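You operate a simulated robot arm through the tools that you are given. There is no shell and no other tool.

The job below is to be done with a simulated two-armed robot. You get a single attempt, and the scene is never put back.

JOB
Soften the bow tube, then shut the pin under the grey cap.
Fine: hold the grey button till the tube wrinkles before you open the cap; shut the cap again. Where these are worked on the way, their far stop is far enough and under half their travel is too little: grey cap.

It is judged by the outcome, as a careful person would: the job done as asked, and still so three seconds after it is handed in. It fails if anything else is knocked over, pushed out of place, dropped, spilled or broken. Lids that push on must go on centred and level and be pressed home; caps that screw on are set level and turned clockwise until they are tight.

ROBOT AND FRAMES
Two 7-joint arms with two-finger parallel grippers on one trunk that stands fixed in place. Base frame: the origin is at the foot of the trunk, x ahead of it, y to its left, z up. Units: m, degrees, N and s.
The left shoulder is at [0.095, 0.182, 0.966], the right one opposite. With the tool pointing down near the work surface each hand reaches from about 0.3 to 0.76 m from the base axis, measured 20 degrees to its own side. Payload 3.91 kg a hand.
Tool frame (each hand has its own): the origin (TCP) lies between the finger pads and is the grasp point; the fingertips stand 0.03 m ahead of it; z points along the fingers, y is the line along which they close. The gripper opens to 0.11 m. The fingers are 0.02 m wide and 0.01 m thick; the gripper's body (0.048 by 0.112 m) begins 0.055 m behind the TCP.
Orientation is that of the tool frame in the base frame, as a unit quaternion [w, x, y, z]. With the fingers straight down and closing along the base's y, the tool's x points along the base's -x, its y along +y and its z along -z.

CONTROLS
- The arms move only by the tool send_rows. It takes "left_series", "right_series" or both (then of equal length, played together; a hand with none holds still); each is one flat list of numbers, 6 for each row, row after row: the shift along the tool's x, y, z in cm, then the turn, a rotation vector about the tool's x, y, z in degrees. In form: [x, y, z, wx, wy, wz, x, y, z, wx, wy, wz, ...]. A call has 1 to 20 rows; each row is the pose to reach, as a shift and turn from the pose commanded when the call began, along the tool's axes at that moment. "left_hand" and "right_hand" are, for a hand that has rows, the closure, from 0 (fully open) to 1 (shut), set as the call begins (left out, the last holds). A row lasts 0.2 s, in which the tool goes at most 0.05 m and 8.6 degrees; a call with a longer step from one row to the next is refused whole, and so is a gripper value outside its range. A pose out of reach is approached as far as the arm can. The call stops where the force on the tool passes 90 N (or 10 N more than at its start, if that is more) or the arm is blocked; 0.2 s more then pass. Each finger travels about 0.072 m/s and halts on what it meets, pressing with about 34 N; the grip force reading is that of the motor and also rises with nothing between the fingers. The clock runs only during rows and for 0.2 s after the last one: add rows that repeat a pose to give the fingers time. The reply holds the time, the measured pose of the TCP, the force on the tool along the base axes, the opening and the grip force, in the units named above and with some noise, with the torque about the TCP (base axes, N m) and any sound that the robot's microphone picked up.
- Cameras (640 x 400 px; columns grow to the right, rows downward): "scene" is now at [0.2465, -0.0274, 1.1328]; the picture's right is [-0.34, -0.94, 0.00], its down [-0.63, 0.23, -0.74] and it looks along [0.70, -0.25, -0.67] (base axes); focal length 291 px, centre (320, 200). "left" rides on the left gripper at [0.072, -0.017, -0.103] in its tool frame; the picture's right is [0.23, 0.97, 0.00], its down [-0.76, 0.18, -0.62] and it looks along [-0.61, 0.14, 0.78] (tool axes); focal length 222 px, centre (320, 200). "right" rides on the right gripper at [0.072, 0.017, -0.103] in its tool frame; the picture's right is [-0.23, 0.97, 0.00], its down [-0.76, -0.18, -0.62] and it looks along [-0.61, -0.14, 0.78] (tool axes); focal length 222 px, centre (320, 200).
- camera(camera): a new picture of that camera. It takes no simulated time.
- lift_body(by): moves the trunk up (or, below 0, down) by that many m; the arms and the scene camera ride with it, the base frame stays. It gives what a move gives, with no picture.
- head_to(pan, tilt): turns the head with the scene camera to pan (to the left, within 80 degrees either way) and tilt (down, from -29 to 69), counted from straight ahead of the robot (the tilt from the chest, where the trunk bows). It gives what a move gives.
- pixel_to_xyz(camera, pixels): there is no depth. For up to 12 entries [column, row, z] of the newest picture of that camera ("zoom" is the newest enlarged one), the place [x, y] in the base frame at which the ray of that pixel passes the height z, good to about 0.002 m. It takes no simulated time.
- zoom(camera, box): a new picture of the part [left, top, right, bottom] of that camera's present view, enlarged. It takes no simulated time.
- hand_in(): hands the job in; it is judged then, once.

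Unless the task says otherwise, let go and move clear before handing in.

The tools are called after "Call:" as a command line: name --argument value ..., lists and objects as JSON in quotes. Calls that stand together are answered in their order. send_rows: Moves the arms, as the interface text tells. Its arguments: {"type":"object","properties":{"left_series":{"type":"array","items":{"type":"number"}},"left_hand":{"type":"number"},"right_series":{"type":"array","items":{"type":"number"}},"right_hand":{"type":"number"}},"required":[]} The other tools are called the same way: lift_body (by) moves the trunk up or down; head_to (pan, tilt) turns the head that bears the scene camera; camera (camera) takes a picture; pixel_to_xyz (camera, pixels) gives the place at which the rays of pixels pass given heights; zoom (camera, box) takes an enlarged picture of a part of a camera's view; hand_in () hands the job in.

At the start:

```text
time: 0.0
left_position: [0.4971, 0.0305, 0.9253]
left_tcp_rot: [0.0, 0.0, 1.0, 0.0]
left_contact_force: [0.3, 0.3, -0.2]
left_moment: [0.03, -0.03, 0.02]
left_opening: 0.1101
left_gripper_force: 0.0
right_position: [0.4613, -0.3827, 0.9258]
right_tcp_rot: [-0.001, 0.0, 1.0, 0.0]
right_contact_force: [-0.2, -0.1, 0.1]
right_moment: [-0.03, 0.0, 0.0]
right_opening: 0.1098
right_gripper_force: 0.0
trunk travel left (down, up): [-0.225, 0.289]
head pan, tilt (commanded): [-19.8, 42.1]
```

scene: 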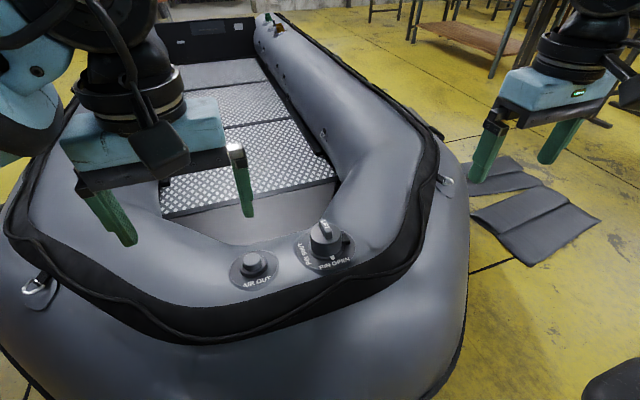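
right: 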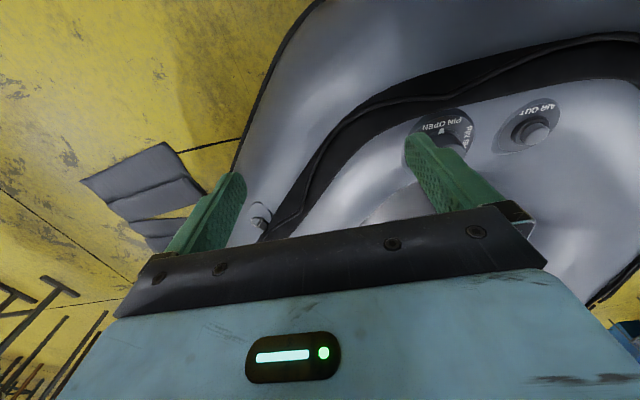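
left: 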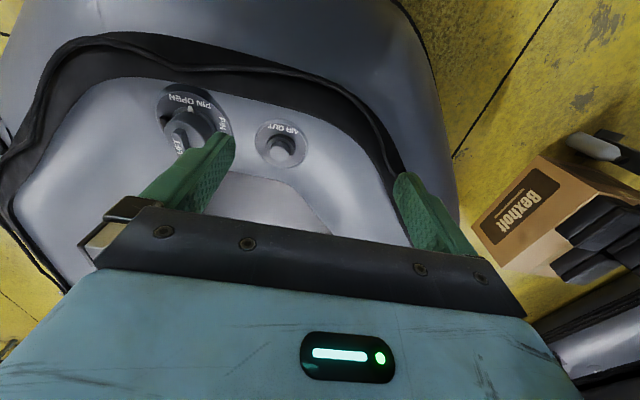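

The scene picture shows the grey "AIR OUT" button near (253,265) and the grey cap/valve near (325,240) with "PIN OPEN"/"PIN SHUT" labels. I'll zoom in on both to understand the mechanism.

Call:
zoom --camera "scene" --box '[210, 200, 370, 300]'

Call:
zoom --camera "left" --box '[140, 70, 320, 180]'

Call:
zoom --camera "right" --box '[390, 80, 570, 190]'

```text
4.00 times, centred on (290, 250) of scene
```

zoom: 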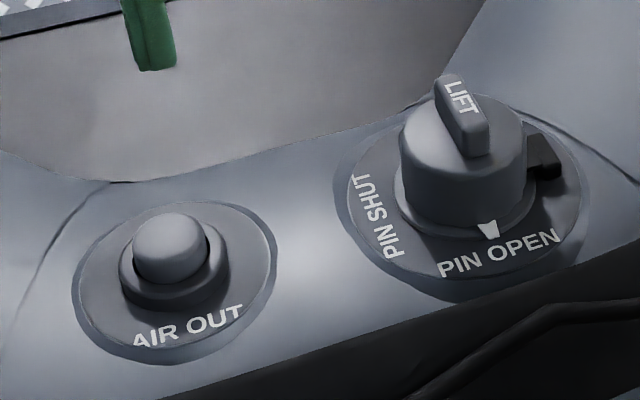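

```text
3.56 times, centred on (230, 125) of left
```

zoom: 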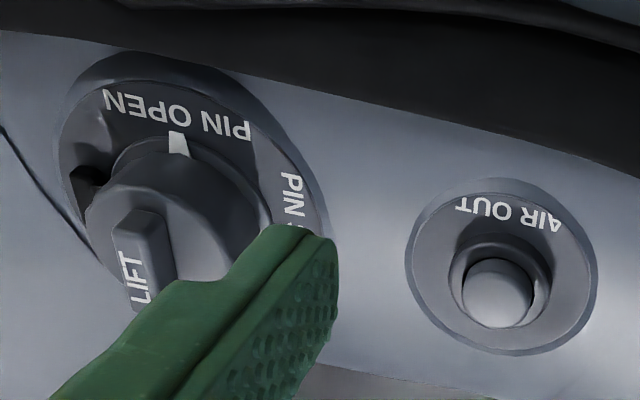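

```text
3.56 times, centred on (480, 135) of right
```

zoom: 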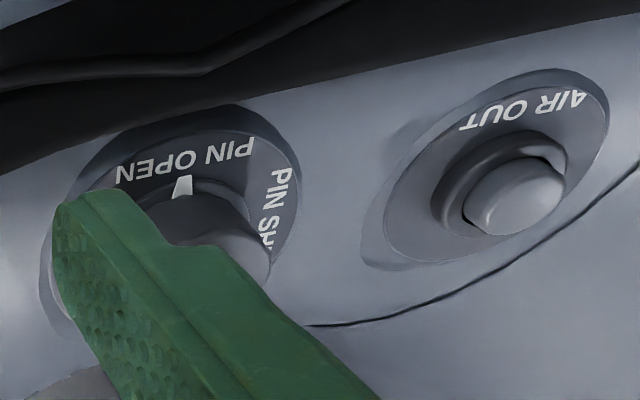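

The zooms show the pointer on "PIN OPEN", a cap with a "LIFT" tab and a dark hinge on the -y side, and a dome button. I'll triangulate heights using rays from the three cameras.

Call:
pixel_to_xyz --camera "scene" --pixels '[[253, 258, 0.5], [253, 258, 0.6], [253, 258, 0.7], [253, 258, 0.8], [332, 257, 0.5], [332, 257, 0.6], [332, 257, 0.7], [332, 257, 0.8]]'

Call:
pixel_to_xyz --camera "left" --pixels '[[280, 151, 0.5], [280, 151, 0.6], [280, 151, 0.7], [280, 151, 0.8], [190, 110, 0.5], [190, 110, 0.6], [190, 110, 0.7], [190, 110, 0.8]]'

Call:
pixel_to_xyz --camera "right" --pixels '[[535, 135, 0.5], [535, 135, 0.6], [535, 135, 0.7], [535, 135, 0.8], [441, 132.5, 0.5], [441, 132.5, 0.6], [441, 132.5, 0.7], [441, 132.5, 0.8]]'

```text
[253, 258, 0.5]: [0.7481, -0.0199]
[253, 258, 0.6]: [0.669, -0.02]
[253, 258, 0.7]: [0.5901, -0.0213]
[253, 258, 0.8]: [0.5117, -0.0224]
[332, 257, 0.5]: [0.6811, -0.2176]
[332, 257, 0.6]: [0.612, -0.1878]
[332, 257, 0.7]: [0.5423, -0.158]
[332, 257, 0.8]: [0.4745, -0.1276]
```

```text
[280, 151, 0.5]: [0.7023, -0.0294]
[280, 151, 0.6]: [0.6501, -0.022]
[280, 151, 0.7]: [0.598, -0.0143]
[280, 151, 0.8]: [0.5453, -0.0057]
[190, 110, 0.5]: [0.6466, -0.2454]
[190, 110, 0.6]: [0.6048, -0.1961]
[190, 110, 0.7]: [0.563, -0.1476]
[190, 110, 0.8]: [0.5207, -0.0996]
```

```text
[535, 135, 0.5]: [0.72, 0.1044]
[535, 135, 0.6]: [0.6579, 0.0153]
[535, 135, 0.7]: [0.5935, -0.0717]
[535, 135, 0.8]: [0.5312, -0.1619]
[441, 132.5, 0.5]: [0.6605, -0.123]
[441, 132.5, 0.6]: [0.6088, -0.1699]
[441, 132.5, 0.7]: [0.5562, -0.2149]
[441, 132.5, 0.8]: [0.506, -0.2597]
```

The rays give the button at about (0.63,-0.02,0.64), but the pointer rays don't agree well. I'll shift the left hand back and over to get a cleaner, closer view.

Call:
send_rows --left_series '[3, -1, 0, 0, 0, 0, 6, -3, 0, 0, 0, 0, 9, -5, 0, 0, 0, 0, 10, -7, 0, 0, 0, 0, 10, -7, 0, 0, 0, 0]' --left_hand 0

Call:
camera --camera "left"

Call:
camera --camera "scene"

```text
time: 1.2
left_position: [0.3971, -0.0403, 0.9265]
left_tcp_rot: [0.0, 0.0, 1.0, 0.0]
left_contact_force: [-0.2, 0.8, 1.2]
left_moment: [0.0, -0.06, 0.01]
left_opening: 0.1098
left_gripper_force: 0.0
right_position: [0.4599, -0.3838, 0.9271]
right_tcp_rot: [0.0, 0.0, 1.0, 0.001]
right_contact_force: [-0.3, -0.2, -0.3]
right_moment: [0.03, -0.01, -0.03]
right_opening: 0.11
right_gripper_force: 0.1
trunk travel left (down, up): [-0.225, 0.289]
head pan, tilt (commanded): [-19.8, 42.1]
```

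```text
taken
```

left: 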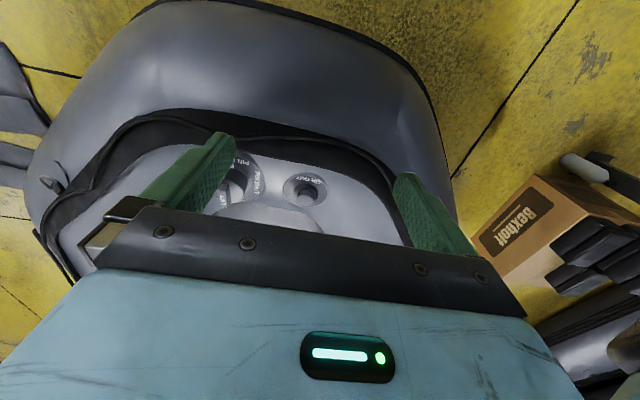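

```text
taken
```

scene: 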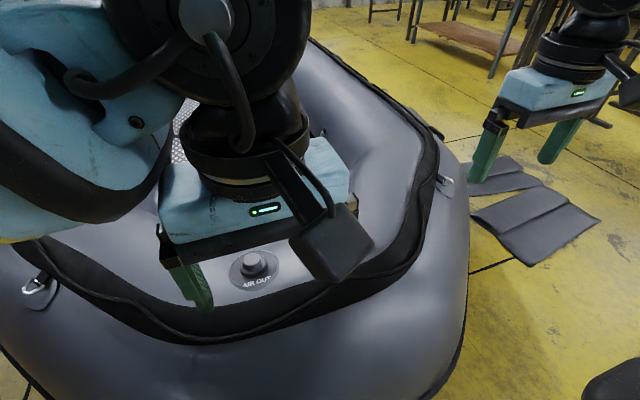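

The button is now at about (304,190) in the left picture. I'll zoom to refine and compare with the previous view.

Call:
zoom --camera "left" --box '[210, 140, 338, 220]'

Call:
pixel_to_xyz --camera "left" --pixels '[[305, 193, 0.6], [305, 193, 0.65], [305, 193, 0.7]]'

```text
5.00 times, centred on (274, 180) of left
```

zoom: 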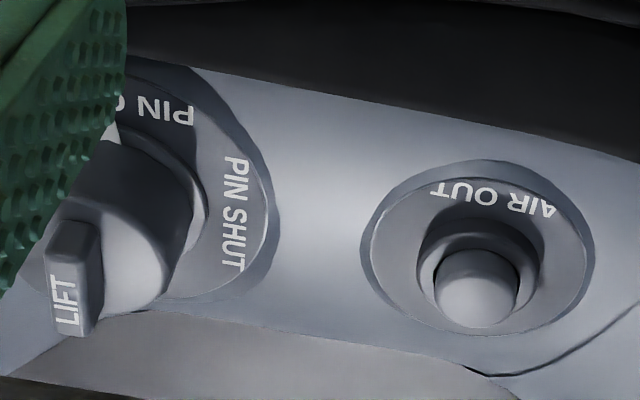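

```text
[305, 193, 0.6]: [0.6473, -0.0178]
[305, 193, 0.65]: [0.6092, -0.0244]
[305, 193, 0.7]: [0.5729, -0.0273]
```

The two left views put the button dome at about (0.63,-0.02,0.64), and the hand-camera rays agree. I'll close the left fingers and move above the button, staying clear of it.

Call:
send_rows --left_series '[-3, 0.5, 0, 0, 0, 0, -7, 0.8, 2, 0, 0, 0, -11, 1.2, 4, 0, 0, 0, -15, 1.6, 6, 0, 0, 0, -19, 2, 8, 0, 0, 0, -22, 2, 10, 0, 0, 0, -23.3, 2, 13, 0, 0, 0, -23.3, 2, 17, 0, 0, 0, -23.3, 2, 19.5, 0, 0, 0, -23.3, 2, 19.5, 0, 0, 0]' --left_hand 1

Call:
camera --camera "left"

Call:
camera --camera "scene"

Call:
camera --camera "right"

```text
time: 3.4
left_position: [0.6323, -0.0213, 0.7315]
left_tcp_rot: [0.0, 0.0, 1.0, 0.0]
left_contact_force: [-0.6, 0.1, 0.0]
left_moment: [-0.03, 0.02, 0.0]
left_opening: 0.0
left_gripper_force: 34.1
right_position: [0.4597, -0.3824, 0.927]
right_tcp_rot: [0.0, 0.0, 1.0, -0.001]
right_contact_force: [0.4, -0.2, 0.4]
right_moment: [0.01, 0.02, 0.04]
right_opening: 0.1099
right_gripper_force: 0.1
trunk travel left (down, up): [-0.225, 0.289]
head pan, tilt (commanded): [-19.8, 42.1]
```

```text
taken
```

left: 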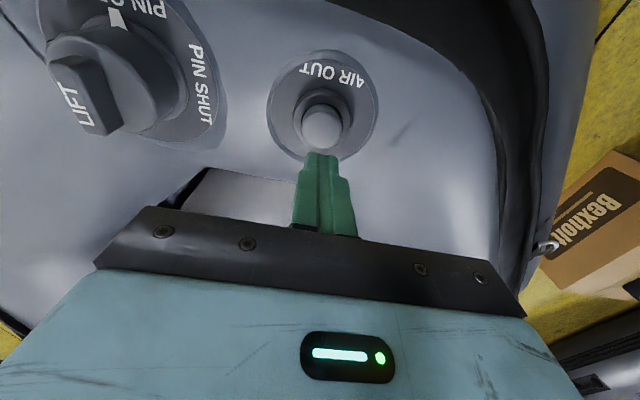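

```text
taken
```

scene: 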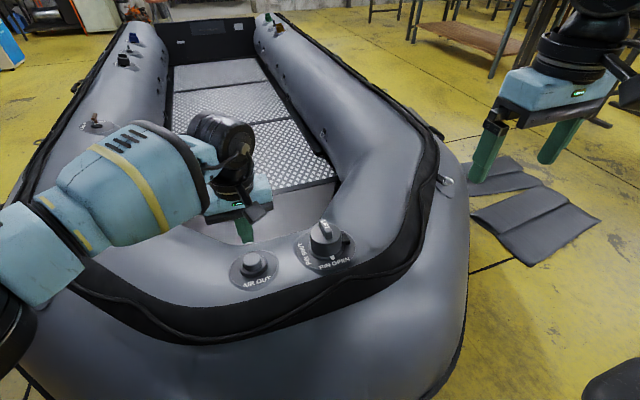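

```text
taken
```

right: 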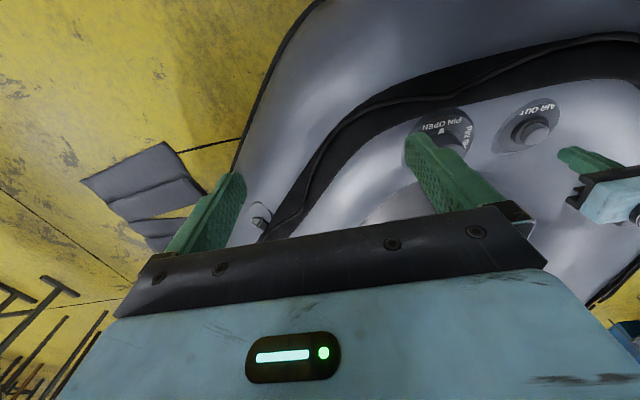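

The dome (left picture 321,127) lies under the closed fingertips: all three left views give (0.632,-0.021,0.637). I'll lower until the tips are just above it, then step down in small steps.

Call:
send_rows --left_series '[0, 0, 2, 0, 0, 0, 0, 0, 4, 0, 0, 0, 0, 0, 5, 0, 0, 0, 0, 0, 5.5, 0, 0, 0, 0, 0, 5.8, 0, 0, 0, 0, 0, 6.1, 0, 0, 0]'

Call:
camera --camera "left"

Call:
zoom --camera "scene" --box '[170, 180, 330, 280]'

```text
time: 4.8
left_position: [0.6304, -0.0205, 0.6708]
left_tcp_rot: [0.0, -0.001, 1.0, 0.0]
left_contact_force: [-0.7, 1.6, 4.4]
left_moment: [0.05, 0.06, -0.01]
left_opening: 0.0001
left_gripper_force: 34.1
right_position: [0.4604, -0.3816, 0.9269]
right_tcp_rot: [0.0, 0.001, 1.0, 0.0]
right_contact_force: [-0.4, 0.1, 0.2]
right_moment: [0.0, -0.02, 0.02]
right_opening: 0.1102
right_gripper_force: 0.2
trunk travel left (down, up): [-0.225, 0.289]
head pan, tilt (commanded): [-19.8, 42.1]
heard: click
```

```text
taken
```

left: 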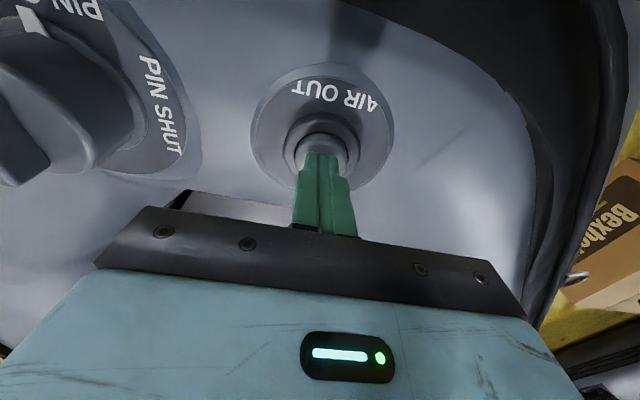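

```text
4.00 times, centred on (250, 230) of scene
```

zoom: 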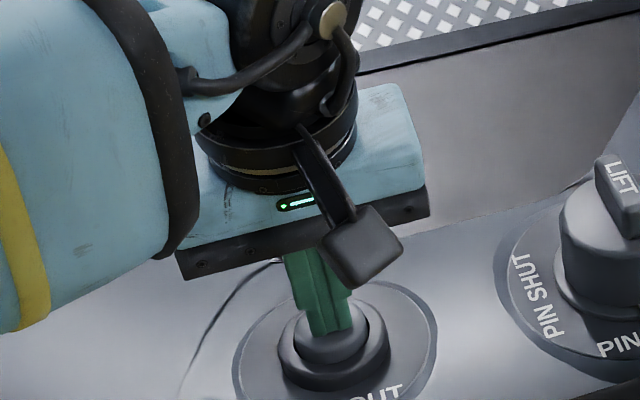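

The fingertips rest on the dome with 4.4 N and a click was heard. I'll press a little deeper and watch force and sound.

Call:
send_rows --left_series '[0, 0, 0.2, 0, 0, 0, 0, 0, 0.4, 0, 0, 0, 0, 0, 0.6, 0, 0, 0, 0, 0, 0.6, 0, 0, 0]'

Call:
camera --camera "left"

Call:
camera --camera "scene"

```text
time: 5.8
left_position: [0.6313, -0.0206, 0.669]
left_tcp_rot: [0.003, -0.001, 1.0, -0.001]
left_contact_force: [-1.9, 5.1, 29.7]
left_moment: [0.18, 0.35, -0.05]
left_opening: 0.0003
left_gripper_force: 33.3
right_position: [0.4584, -0.3815, 0.9269]
right_tcp_rot: [0.002, 0.0, 1.0, 0.0]
right_contact_force: [0.1, -0.3, 0.0]
right_moment: [0.0, -0.01, 0.01]
right_opening: 0.1099
right_gripper_force: 0.0
trunk travel left (down, up): [-0.225, 0.289]
head pan, tilt (commanded): [-19.8, 42.1]
```

```text
taken
```

left: 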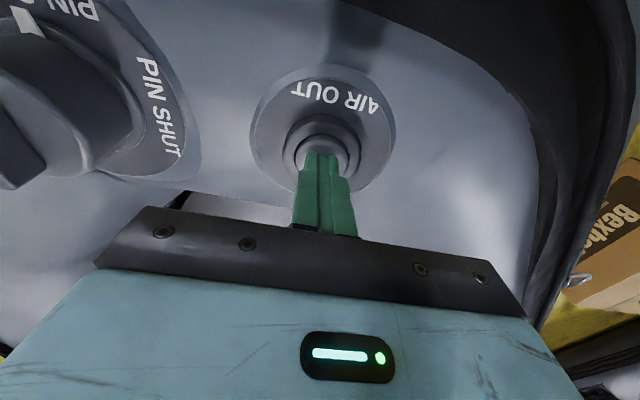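

```text
taken
```

scene: 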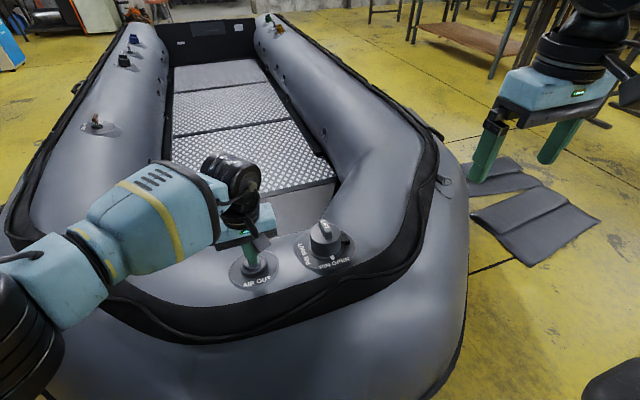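

The force rose to about 30 N with almost no travel, so the button is on its stop. I'll hold it there and watch the tube.

Call:
send_rows --left_series '[0, 0, 0, 0, 0, 0, 0, 0, 0, 0, 0, 0, 0, 0, 0, 0, 0, 0, 0, 0, 0, 0, 0, 0, 0, 0, 0, 0, 0, 0, 0, 0, 0, 0, 0, 0, 0, 0, 0, 0, 0, 0, 0, 0, 0, 0, 0, 0, 0, 0, 0, 0, 0, 0, 0, 0, 0, 0, 0, 0]'

Call:
camera --camera "left"

Call:
camera --camera "scene"

```text
time: 8.0
left_position: [0.6308, -0.02, 0.6696]
left_tcp_rot: [0.003, -0.001, 1.0, 0.0]
left_contact_force: [-1.1, 1.0, 33.7]
left_moment: [0.08, 0.32, -0.01]
left_opening: 0.0
left_gripper_force: 33.7
right_position: [0.4585, -0.3829, 0.9271]
right_tcp_rot: [0.002, 0.0, 1.0, 0.0]
right_contact_force: [0.5, -0.1, 0.2]
right_moment: [-0.02, -0.02, 0.0]
right_opening: 0.11
right_gripper_force: 0.2
trunk travel left (down, up): [-0.225, 0.289]
head pan, tilt (commanded): [-19.8, 42.1]
```

```text
taken
```

left: 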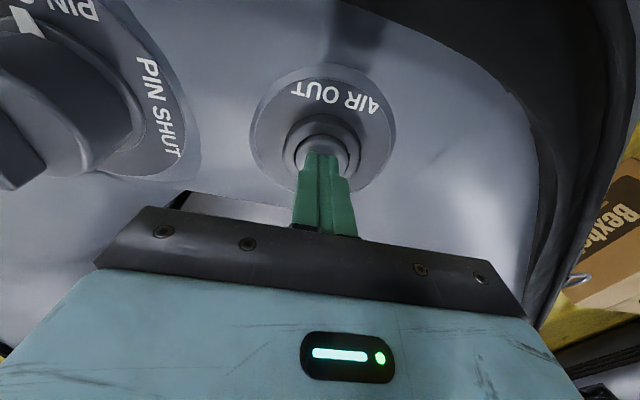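

```text
taken
```

scene: 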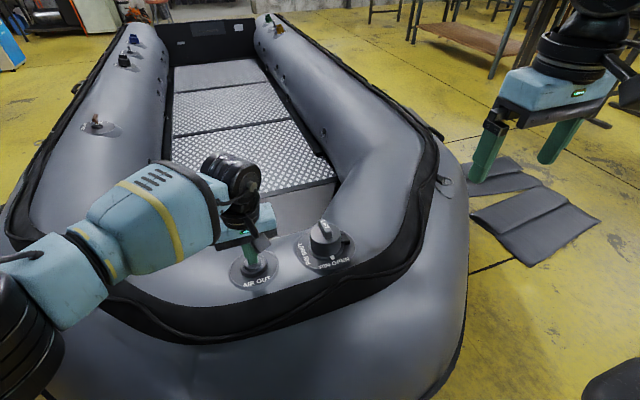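

No wrinkling is visible yet on the tube in either picture. I'll keep holding and look again.

Call:
send_rows --left_series '[0, 0, 0, 0, 0, 0, 0, 0, 0, 0, 0, 0, 0, 0, 0, 0, 0, 0, 0, 0, 0, 0, 0, 0, 0, 0, 0, 0, 0, 0, 0, 0, 0, 0, 0, 0, 0, 0, 0, 0, 0, 0, 0, 0, 0, 0, 0, 0, 0, 0, 0, 0, 0, 0, 0, 0, 0, 0, 0, 0]'

Call:
zoom --camera "scene" --box '[80, 180, 480, 400]'

Call:
camera --camera "left"

Call:
camera --camera "right"

```text
time: 10.2
left_position: [0.6315, -0.0206, 0.6685]
left_tcp_rot: [0.003, 0.0, 1.0, 0.0]
left_contact_force: [-1.2, 0.3, 33.7]
left_moment: [0.02, 0.34, -0.02]
left_opening: 0.0001
left_gripper_force: 33.7
right_position: [0.4584, -0.3814, 0.9277]
right_tcp_rot: [0.002, -0.001, 1.0, 0.0]
right_contact_force: [-0.4, -0.4, 0.6]
right_moment: [0.01, 0.0, -0.05]
right_opening: 0.1101
right_gripper_force: 0.1
trunk travel left (down, up): [-0.225, 0.289]
head pan, tilt (commanded): [-19.8, 42.1]
```

```text
1.60 times, centred on (280, 290) of scene
```

zoom: 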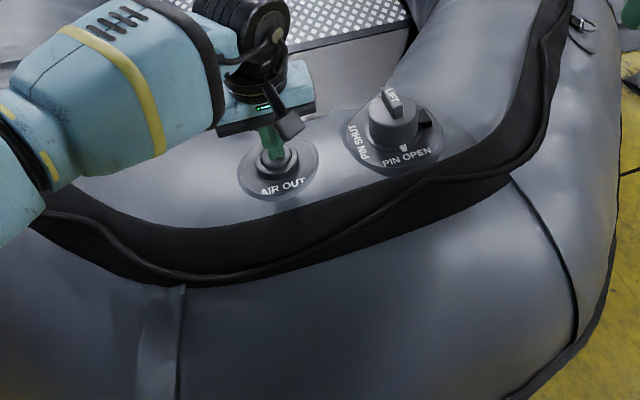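

```text
taken
```

left: 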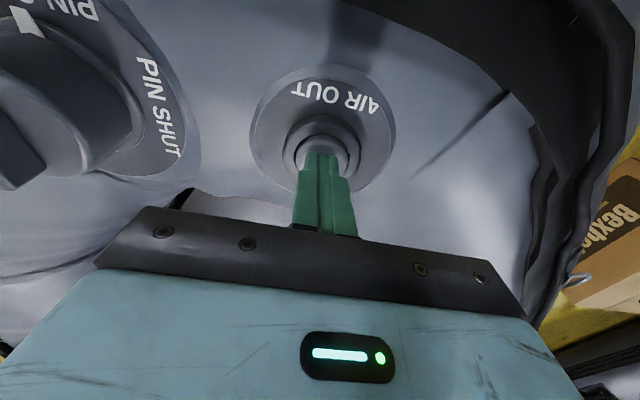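

```text
taken
```

right: 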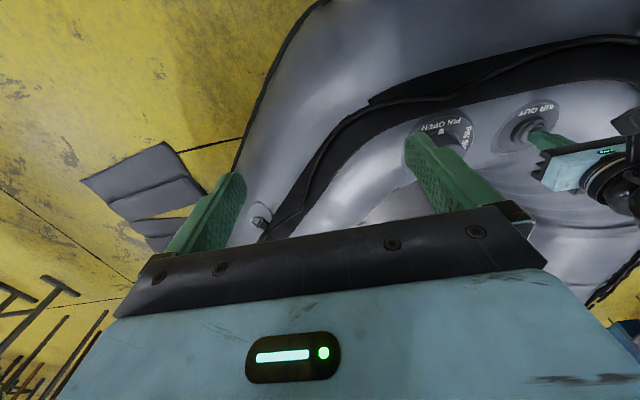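

Creases have appeared: left picture near (460,130), scene zoom near (180,320) and (550,240). I'll look at the whole scene closely before deciding whether it is clearly wrinkled.

Call:
camera --camera "scene"

Call:
zoom --camera "left" --box '[320, 0, 640, 200]'

Call:
zoom --camera "scene" --box '[260, 120, 500, 270]'

```text
taken
```

scene: 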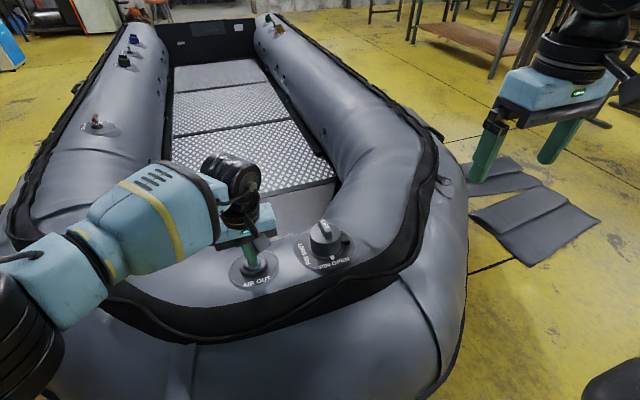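

```text
2.00 times, centred on (480, 100) of left
```

zoom: 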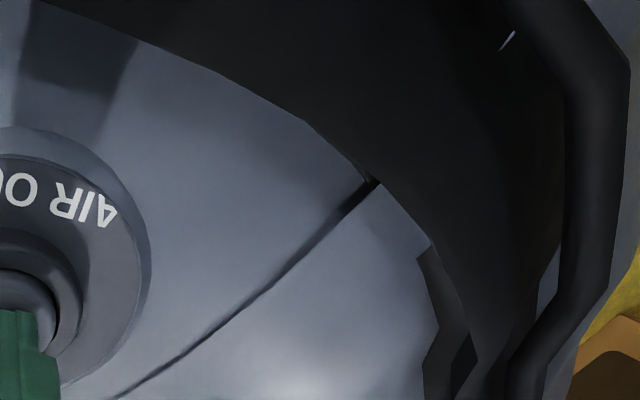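

```text
2.67 times, centred on (380, 195) of scene
```

zoom: 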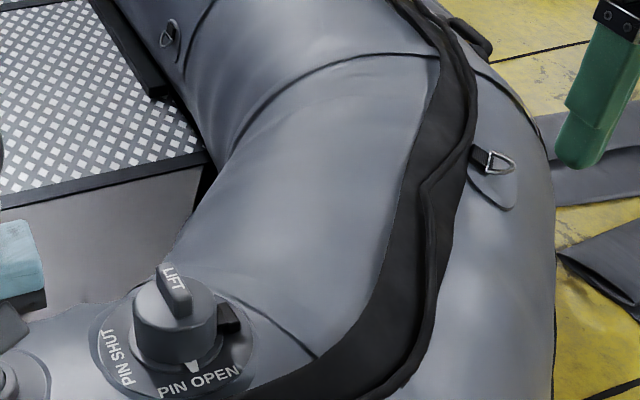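

The creases across the bow tube (scene 425,310 and 190,370; zoom 320,70) are clear where it was smooth before. I'll hold a brief moment more to confirm the change is settled.

Call:
send_rows --left_series '[0, 0, 0, 0, 0, 0, 0, 0, 0, 0, 0, 0, 0, 0, 0, 0, 0, 0]'

Call:
camera --camera "scene"

Call:
camera --camera "left"

```text
time: 11.0
left_position: [0.6308, -0.0201, 0.6678]
left_tcp_rot: [0.003, 0.0, 1.0, -0.001]
left_contact_force: [-1.5, -1.1, 33.8]
left_moment: [-0.01, 0.34, -0.03]
left_opening: 0.0
left_gripper_force: 34.0
right_position: [0.4578, -0.3829, 0.9277]
right_tcp_rot: [0.002, 0.0, 1.0, 0.001]
right_contact_force: [-0.1, 1.0, 0.5]
right_moment: [-0.01, 0.0, 0.02]
right_opening: 0.1098
right_gripper_force: 0.0
trunk travel left (down, up): [-0.225, 0.289]
head pan, tilt (commanded): [-19.8, 42.1]
```

```text
taken
```

scene: 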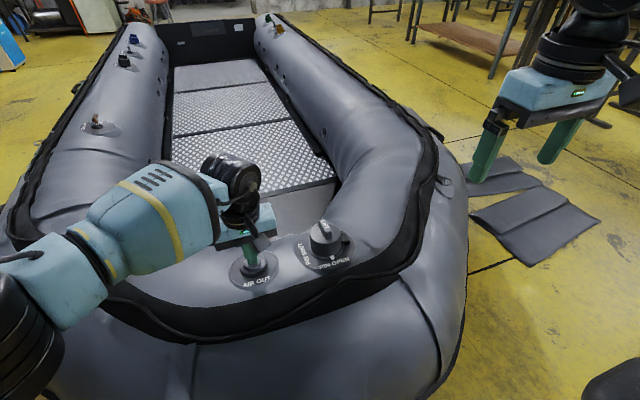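

```text
taken
```

left: 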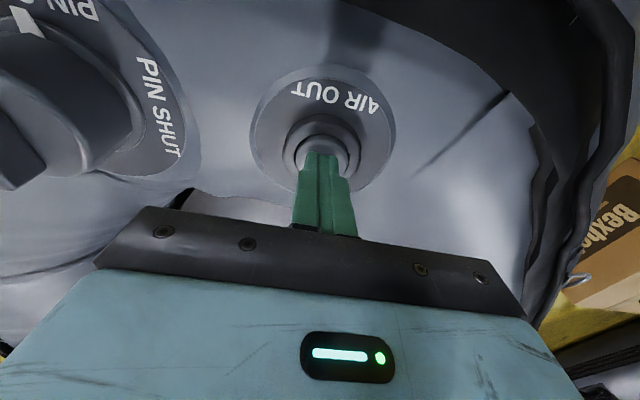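

The wrinkles are steady, so the softening step is done. I'll release the button by raising the left hand straight up.

Call:
send_rows --left_series '[0, 0, -1, 0, 0, 0, 0, 0, -4, 0, 0, 0, 0, 0, -8, 0, 0, 0, 0, 0, -12, 0, 0, 0, 0, 3, -16, 0, 0, 0, 0, 6, -18, 0, 0, 0, 0, 10, -20, 0, 0, 0, 0, 14, -20, 0, 0, 0, 0, 17, -20, 0, 0, 0, 0, 17, -20, 0, 0, 0]'

Call:
camera --camera "scene"

Call:
zoom --camera "scene" --box '[210, 190, 370, 290]'

```text
time: 13.2
left_position: [0.6336, 0.1505, 0.8667]
left_tcp_rot: [0.0, 0.0, 1.0, 0.0]
left_contact_force: [-1.3, 0.2, 0.2]
left_moment: [-0.04, -0.03, 0.0]
left_opening: 0.0
left_gripper_force: 34.4
right_position: [0.4598, -0.382, 0.9258]
right_tcp_rot: [-0.001, 0.0, 1.0, 0.0]
right_contact_force: [0.1, 0.9, -0.1]
right_moment: [-0.02, -0.01, 0.01]
right_opening: 0.11
right_gripper_force: 0.1
trunk travel left (down, up): [-0.225, 0.289]
head pan, tilt (commanded): [-19.8, 42.1]
```

```text
taken
```

scene: 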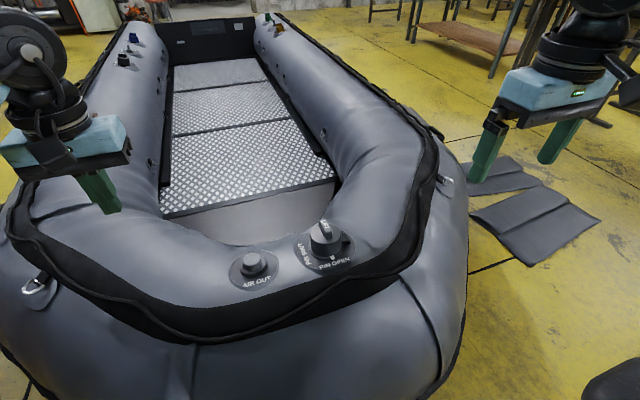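

```text
4.00 times, centred on (290, 240) of scene
```

zoom: 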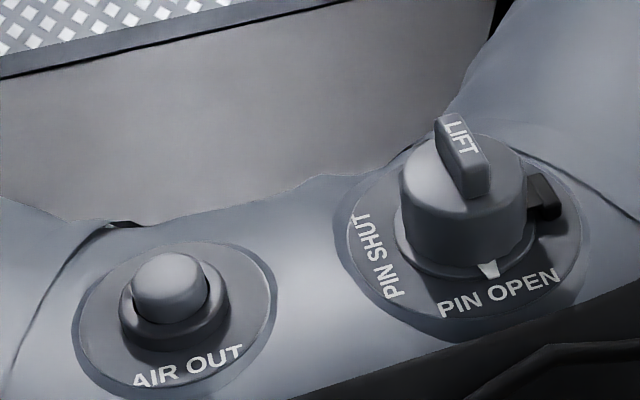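

The wrinkles stay after release, and the button has sprung back. Now I'll bring the right hand above the valve to look at the cap, its tab and its hinge from close up.

Call:
send_rows --right_series '[-3, 3, 0, 0, 0, 0, -6, 6, 2, 0, 0, 0, -9, 9, 4, 0, 0, 0, -12, 12, 6, 0, 0, 0, -15, 15, 7, 0, 0, 0, -18, 18.2, 8, 0, 0, 0, -18, 18.2, 9, 0, 0, 0, -18, 18.2, 9, 0, 0, 0]'

Call:
camera --camera "right"

Call:
camera --camera "left"

```text
time: 15.0
left_position: [0.6342, 0.15, 0.8677]
left_tcp_rot: [0.0, 0.0, 1.0, 0.0]
left_contact_force: [0.2, 0.2, 0.1]
left_moment: [-0.01, 0.01, -0.02]
left_opening: 0.0
left_gripper_force: 34.4
right_position: [0.6237, -0.2156, 0.8521]
right_tcp_rot: [0.001, -0.001, 1.0, 0.0]
right_contact_force: [-0.6, 0.0, -0.3]
right_moment: [-0.02, -0.02, -0.01]
right_opening: 0.11
right_gripper_force: 0.1
right hand out of reach, approached as far as the arm can: row 6, 7, 8
trunk travel left (down, up): [-0.225, 0.289]
head pan, tilt (commanded): [-19.8, 42.1]
```

```text
taken
```

right: 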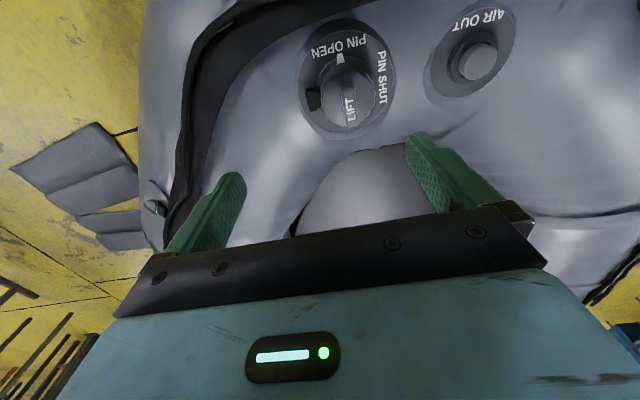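

```text
taken
```

left: 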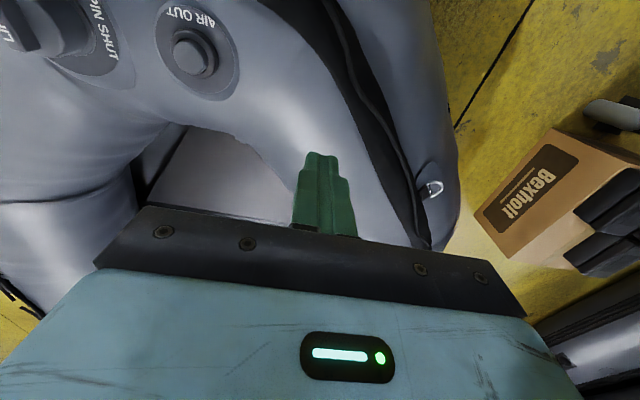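

The right camera now shows the valve from nearly straight above, with the cap at (347,95). I'll zoom in for the details.

Call:
zoom --camera "right" --box '[283, 0, 443, 100]'

Call:
zoom --camera "right" --box '[283, 50, 443, 150]'

Call:
pixel_to_xyz --camera "right" --pixels '[[340, 58, 0.62], [340, 58, 0.64], [340, 58, 0.66], [349, 108, 0.64], [349, 108, 0.66], [349, 108, 0.68], [314, 100, 0.62], [314, 100, 0.64], [314, 100, 0.66]]'

```text
4.00 times, centred on (363, 50) of right
```

zoom: 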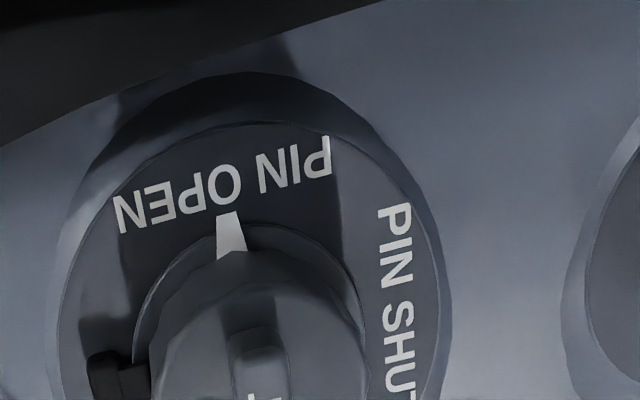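

```text
4.00 times, centred on (363, 100) of right
```

zoom: 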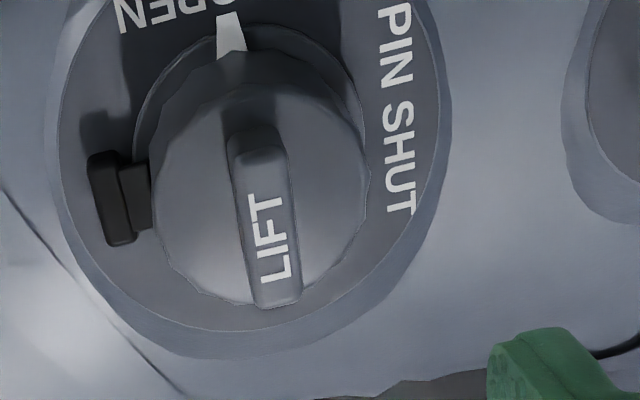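

```text
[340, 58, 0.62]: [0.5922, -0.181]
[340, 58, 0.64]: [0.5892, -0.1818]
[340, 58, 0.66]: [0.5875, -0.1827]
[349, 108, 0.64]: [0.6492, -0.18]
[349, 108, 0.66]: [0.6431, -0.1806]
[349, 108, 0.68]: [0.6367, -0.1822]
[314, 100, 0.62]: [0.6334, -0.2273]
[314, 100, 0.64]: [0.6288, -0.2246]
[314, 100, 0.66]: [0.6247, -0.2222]
```

The right view puts the cap centre near (0.63,-0.18), with the ridge along x and the hinge block at about (0.626,-0.224,0.64). I'll zoom further in the scene view to read the cap's heights.

Call:
zoom --camera "scene" --box '[285, 205, 365, 280]'

Call:
zoom --camera "right" --box '[303, 40, 399, 130]'

Call:
zoom --camera "left" --box '[0, 0, 160, 100]'

```text
5.33 times, centred on (325, 242) of scene
```

zoom: 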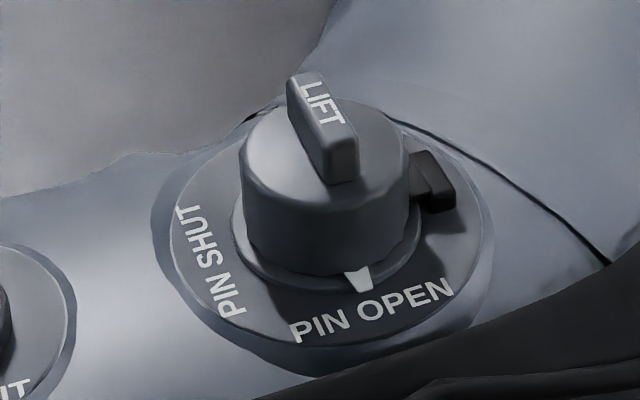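

```text
4.44 times, centred on (351, 85) of right
```

zoom: 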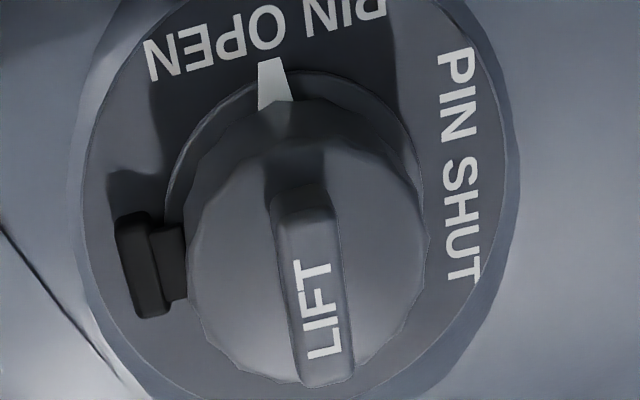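

```text
4.00 times, centred on (80, 50) of left
```

zoom: 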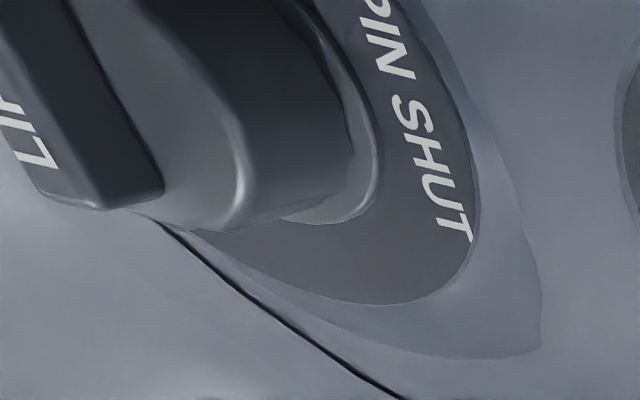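

Triangulating the ridge ends gives x 0.616–0.660, y -0.181, top z about 0.683; the cap is about 0.07 m across and spans z 0.638–0.664. I'll raise the trunk for more reach, then turn the right hand so its fingers close along x.

Call:
lift_body --by 0.1

```text
time: 16.3
left_position: [0.6313, 0.1482, 0.964]
left_tcp_rot: [-0.001, -0.001, 1.0, 0.0]
left_contact_force: [0.1, 0.1, -0.9]
left_moment: [0.01, -0.02, -0.01]
left_opening: 0.0
left_gripper_force: 33.8
right_position: [0.615, -0.2171, 0.9938]
right_tcp_rot: [0.043, 0.002, 0.999, 0.0]
right_contact_force: [0.4, 0.2, -0.1]
right_moment: [-0.04, -0.04, -0.01]
right_opening: 0.11
right_gripper_force: 0.1
trunk travel left (down, up): [-0.325, 0.189]
head pan, tilt (commanded): [-19.8, 42.1]
```

The right hand sits a little off its commanded pose because of reach. I'll lower it to a comfortable height and check.

Call:
send_rows --right_series '[1, 0, 4, 0, 0, 0, 1, 0, 8, 0, 0, 0, 1, 0, 11, 0, 0, 0, 1, 0, 11, 0, 0, 0, 1, 0, 11, 0, 0, 0]'

Call:
camera --camera "right"

```text
time: 17.5
left_position: [0.6314, 0.1498, 0.9647]
left_tcp_rot: [-0.001, -0.001, 1.0, 0.0]
left_contact_force: [0.1, 0.2, -0.8]
left_moment: [0.02, 0.02, -0.01]
left_opening: 0.0001
left_gripper_force: 33.6
right_position: [0.6134, -0.2166, 0.8818]
right_tcp_rot: [0.045, 0.002, 0.999, 0.001]
right_contact_force: [0.1, -0.3, 0.0]
right_moment: [0.02, -0.01, -0.01]
right_opening: 0.1101
right_gripper_force: 0.2
trunk travel left (down, up): [-0.325, 0.189]
head pan, tilt (commanded): [-19.8, 42.1]
```

```text
taken
```

right: 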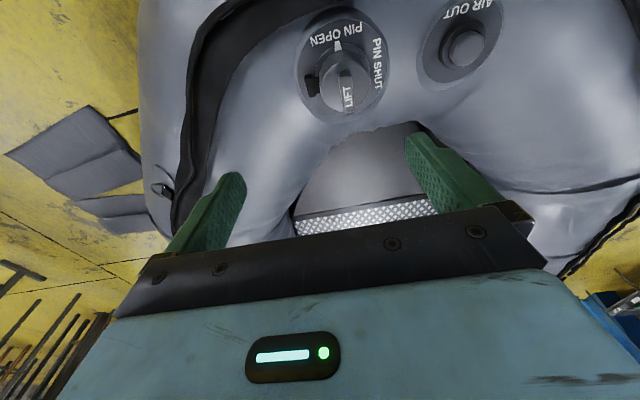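

The commanded pose resynced to the measured one with a 5° tilt. I'll first correct that tilt, then yaw the right hand 90° so that its fingers close along x.

Call:
send_rows --right_series '[0, 0, 0, 0, 5.2, 0, 0, 0, 0, 0, 5.2, 0]'

Call:
send_rows --right_series '[0, 0, 0, 0, 0, 8.2, 0, 0, 0, 0, 0, 16.4, 0, 0, 0, 0, 0, 24.6, 0, 0, 0, 0, 0, 32.8, 0, 0, 0, 0, 0, 41, 0, 0, 0, 0, 0, 49.2, 0, 0, 0, 0, 0, 57.4, 0, 0, 0, 0, 0, 65.6, 0, 0, 0, 0, 0, 73.8, 0, 0, 0, 0, 0, 82, 0, 0, 0, 0, 0, 90, 0, 0, 0, 0, 0, 90]'

Call:
camera --camera "right"

Call:
camera --camera "scene"

```text
time: 18.1
left_position: [0.6286, 0.1496, 0.9641]
left_tcp_rot: [-0.001, -0.001, 1.0, 0.0]
left_contact_force: [-0.2, -0.4, 0.3]
left_moment: [0.01, 0.02, 0.02]
left_opening: 0.0
left_gripper_force: 34.1
right_position: [0.6118, -0.2193, 0.8825]
right_tcp_rot: [-0.001, 0.003, 1.0, 0.001]
right_contact_force: [-1.0, 0.7, -0.4]
right_moment: [-0.03, 0.0, -0.01]
right_opening: 0.11
right_gripper_force: 0.2
trunk travel left (down, up): [-0.325, 0.189]
head pan, tilt (commanded): [-19.8, 42.1]
```

```text
time: 20.7
left_position: [0.6309, 0.1494, 0.9641]
left_tcp_rot: [0.0, -0.001, 1.0, -0.001]
left_contact_force: [0.5, 0.0, 0.7]
left_moment: [-0.03, -0.02, -0.01]
left_opening: 0.0001
left_gripper_force: 34.1
right_position: [0.6128, -0.2174, 0.8833]
right_tcp_rot: [-0.001, 0.709, 0.705, -0.001]
right_contact_force: [-0.1, -0.3, -0.4]
right_moment: [-0.01, 0.04, -0.01]
right_opening: 0.11
right_gripper_force: 0.0
right hand out of reach, approached as far as the arm can: row 1, 2, 4, 5, 6, 7, 8, 9, 10, 11
trunk travel left (down, up): [-0.325, 0.189]
head pan, tilt (commanded): [-19.8, 42.1]
```

```text
taken
```

right: 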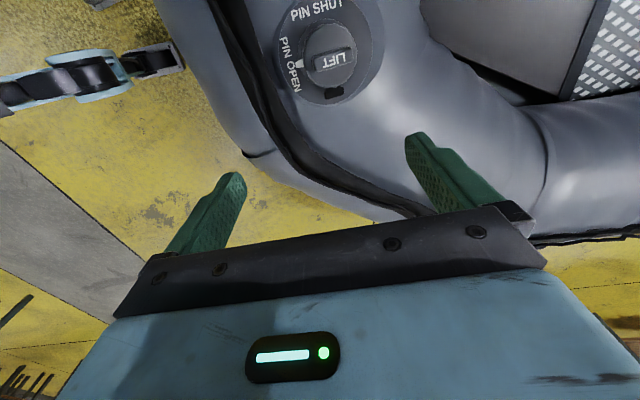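

```text
taken
```

scene: 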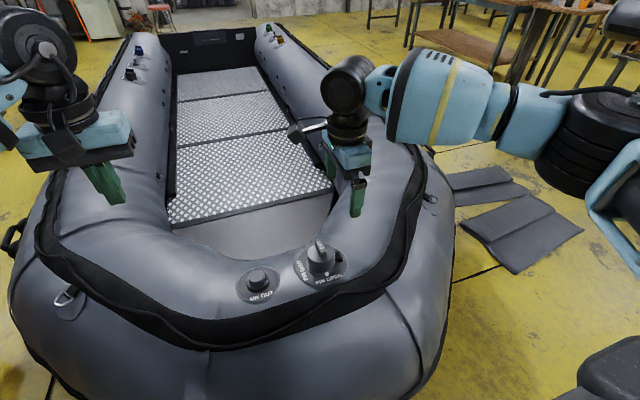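

The right hand now closes along x. I'll zoom in on the cap in this new view to refine its centre and edges.

Call:
zoom --camera "right" --box '[265, 0, 393, 110]'

Call:
zoom --camera "scene" --box '[280, 230, 360, 295]'

```text
3.64 times, centred on (329, 55) of right
```

zoom: 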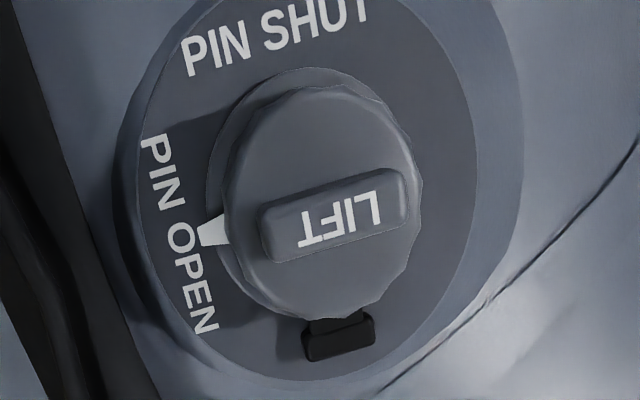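

```text
6.15 times, centred on (320, 262) of scene
```

zoom: 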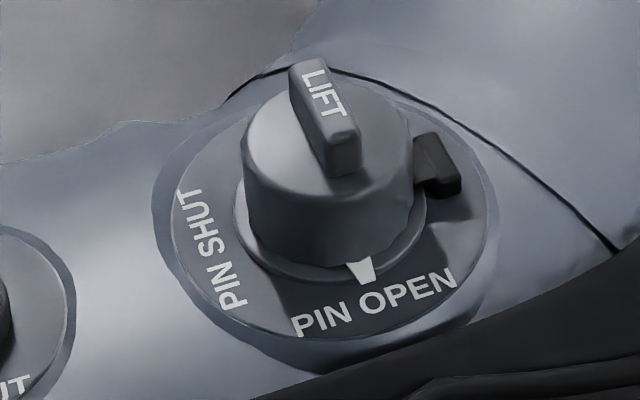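

Call:
pixel_to_xyz --camera "right" --pixels '[[329.5, 55, 0.65], [329.5, 55, 0.665], [303, 61, 0.65], [356, 49, 0.65], [313.9, 64.6, 0.683], [352.3, 53, 0.683], [335, 22, 0.65], [324, 87, 0.65], [322.5, 92, 0.64], [301, 63, 0.63]]'

Call:
pixel_to_xyz --camera "scene" --pixels '[[320.5, 236, 0.683], [324, 251, 0.683], [327, 273, 0.63]]'

```text
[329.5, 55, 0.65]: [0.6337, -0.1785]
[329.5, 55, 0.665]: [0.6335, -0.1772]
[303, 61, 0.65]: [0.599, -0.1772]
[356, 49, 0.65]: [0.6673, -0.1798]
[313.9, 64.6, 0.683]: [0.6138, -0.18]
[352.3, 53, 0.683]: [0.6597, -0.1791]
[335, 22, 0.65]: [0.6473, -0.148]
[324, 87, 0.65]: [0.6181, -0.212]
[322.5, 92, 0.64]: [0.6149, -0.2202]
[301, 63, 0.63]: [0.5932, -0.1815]
```

```text
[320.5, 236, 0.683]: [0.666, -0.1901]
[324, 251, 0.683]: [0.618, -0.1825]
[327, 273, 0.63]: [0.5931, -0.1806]
```

The refined cap centre is (0.633,-0.179), 0.068 m across, with the hinge at y about -0.222. I'll bring the open right hand down over the cap to a height where the tips are level with the cap top, then check.

Call:
send_rows --right_series '[2, 1, 3, 0, 0, 0, 3.7, 2, 6, 0, 0, 0, 3.7, 2, 10, 0, 0, 0, 3.7, 2, 13, 0, 0, 0, 3.7, 2, 15, 0, 0, 0, 3.7, 2, 16.5, 0, 0, 0, 3.7, 2, 16.5, 0, 0, 0]' --right_hand 0

Call:
camera --camera "right"

Call:
camera --camera "scene"

Call:
zoom --camera "scene" --box '[260, 190, 390, 295]'

```text
time: 22.3
left_position: [0.6309, 0.1489, 0.9645]
left_tcp_rot: [-0.001, -0.001, 1.0, 0.0]
left_contact_force: [0.1, -0.1, -0.7]
left_moment: [0.01, -0.03, 0.0]
left_opening: 0.0
left_gripper_force: 34.5
right_position: [0.592, -0.2166, 0.7406]
right_tcp_rot: [-0.001, 0.708, 0.706, 0.0]
right_contact_force: [0.6, 0.3, -0.4]
right_moment: [0.01, 0.0, -0.02]
right_opening: 0.1101
right_gripper_force: 0.1
right hand out of reach, approached as far as the arm can: row 1, 2, 3, 4, 5, 6, 7
trunk travel left (down, up): [-0.325, 0.189]
head pan, tilt (commanded): [-19.8, 42.1]
```

```text
taken
```

right: 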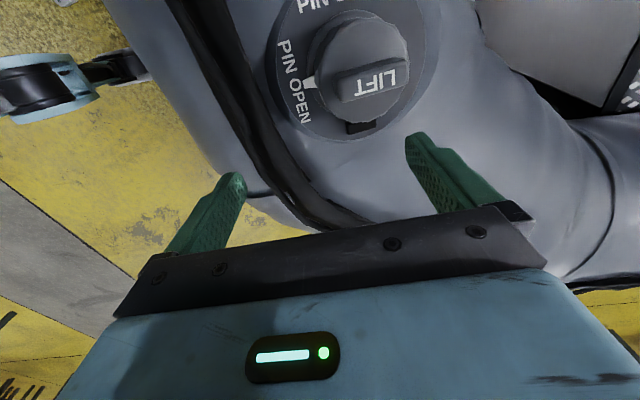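

```text
taken
```

scene: 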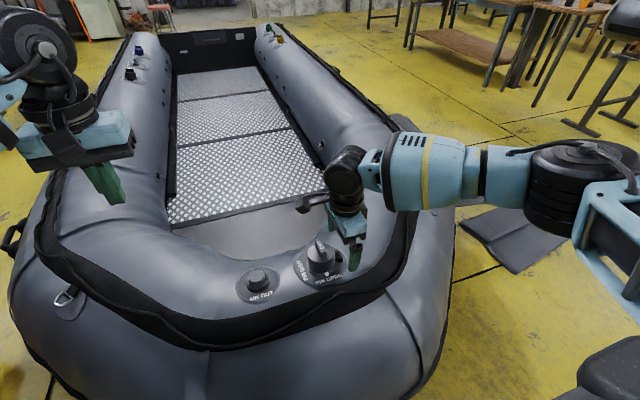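

```text
3.81 times, centred on (325, 242) of scene
```

zoom: 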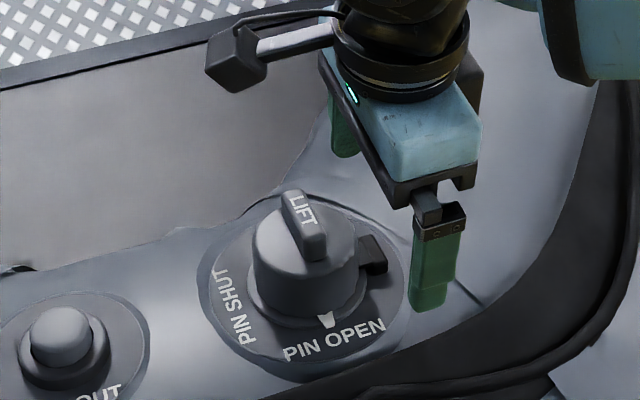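

The right hand stopped short at (0.592,-0.217,0.741), out of reach with the raised trunk. I'll back it off and up, undo the trunk lift, and approach from nearer in, so the arm unfolds better.

Call:
send_rows --right_series '[0, -2, -3, 0, 0, 0, 0, -5, -6, 0, 0, 0, 0, -9, -9, 0, 0, 0, 0, -13, -12, 0, 0, 0, 0, -17, -12, 0, 0, 0, 0, -17, -12, 0, 0, 0]'

Call:
lift_body --by -0.1

```text
time: 23.7
left_position: [0.6297, 0.1487, 0.9649]
left_tcp_rot: [-0.001, -0.001, 1.0, 0.0]
left_contact_force: [-0.4, -0.8, -1.0]
left_moment: [0.02, 0.03, -0.02]
left_opening: 0.0
left_gripper_force: 34.1
right_position: [0.4214, -0.2165, 0.8594]
right_tcp_rot: [-0.001, 0.709, 0.706, -0.001]
right_contact_force: [-0.3, 0.0, 0.3]
right_moment: [-0.01, 0.0, 0.02]
right_opening: 0.1098
right_gripper_force: 0.0
trunk travel left (down, up): [-0.325, 0.189]
head pan, tilt (commanded): [-19.8, 42.1]
```

```text
time: 25.1
left_position: [0.63, 0.1487, 0.8657]
left_tcp_rot: [0.001, -0.001, 1.0, 0.0]
left_contact_force: [-0.4, -0.1, 0.4]
left_moment: [-0.01, -0.05, 0.0]
left_opening: 0.0
left_gripper_force: 34.2
right_position: [0.4207, -0.2146, 0.7603]
right_tcp_rot: [-0.002, 0.708, 0.706, 0.0]
right_contact_force: [0.2, -0.4, 0.4]
right_moment: [-0.01, 0.0, 0.01]
right_opening: 0.1099
right_gripper_force: 0.2
trunk travel left (down, up): [-0.225, 0.289]
head pan, tilt (commanded): [-19.8, 42.1]
```

The right hand is at (0.421,-0.215,0.760) with the trunk at its original height. I'll shift it to y=-0.18 and advance forward at this height to test reach.

Call:
send_rows --right_series '[1.7, 2, 0, 0, 0, 0, 3.5, 5, 0, 0, 0, 0, 3.5, 9, 0, 0, 0, 0, 3.5, 13, 0, 0, 0, 0, 3.5, 17, 0, 0, 0, 0, 3.5, 21.2, 0, 0, 0, 0, 3.5, 21.2, 0, 0, 0, 0]'

Call:
camera --camera "scene"

```text
time: 26.7
left_position: [0.6316, 0.1482, 0.865]
left_tcp_rot: [0.0, 0.0, 1.0, 0.0]
left_contact_force: [0.6, 0.0, 0.8]
left_moment: [-0.02, -0.01, -0.03]
left_opening: 0.0001
left_gripper_force: 34.2
right_position: [0.5939, -0.1813, 0.7588]
right_tcp_rot: [0.0, 0.709, 0.705, -0.001]
right_contact_force: [-0.2, -0.5, -0.5]
right_moment: [-0.01, 0.0, -0.01]
right_opening: 0.1101
right_gripper_force: 0.0
right hand out of reach, approached as far as the arm can: row 6, 7
trunk travel left (down, up): [-0.225, 0.289]
head pan, tilt (commanded): [-19.8, 42.1]
```

```text
taken
```

scene: 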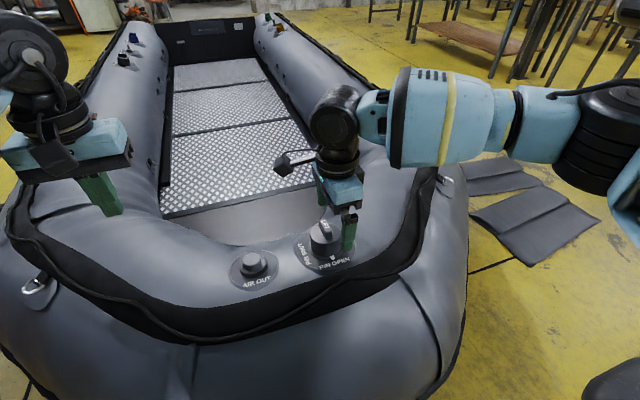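

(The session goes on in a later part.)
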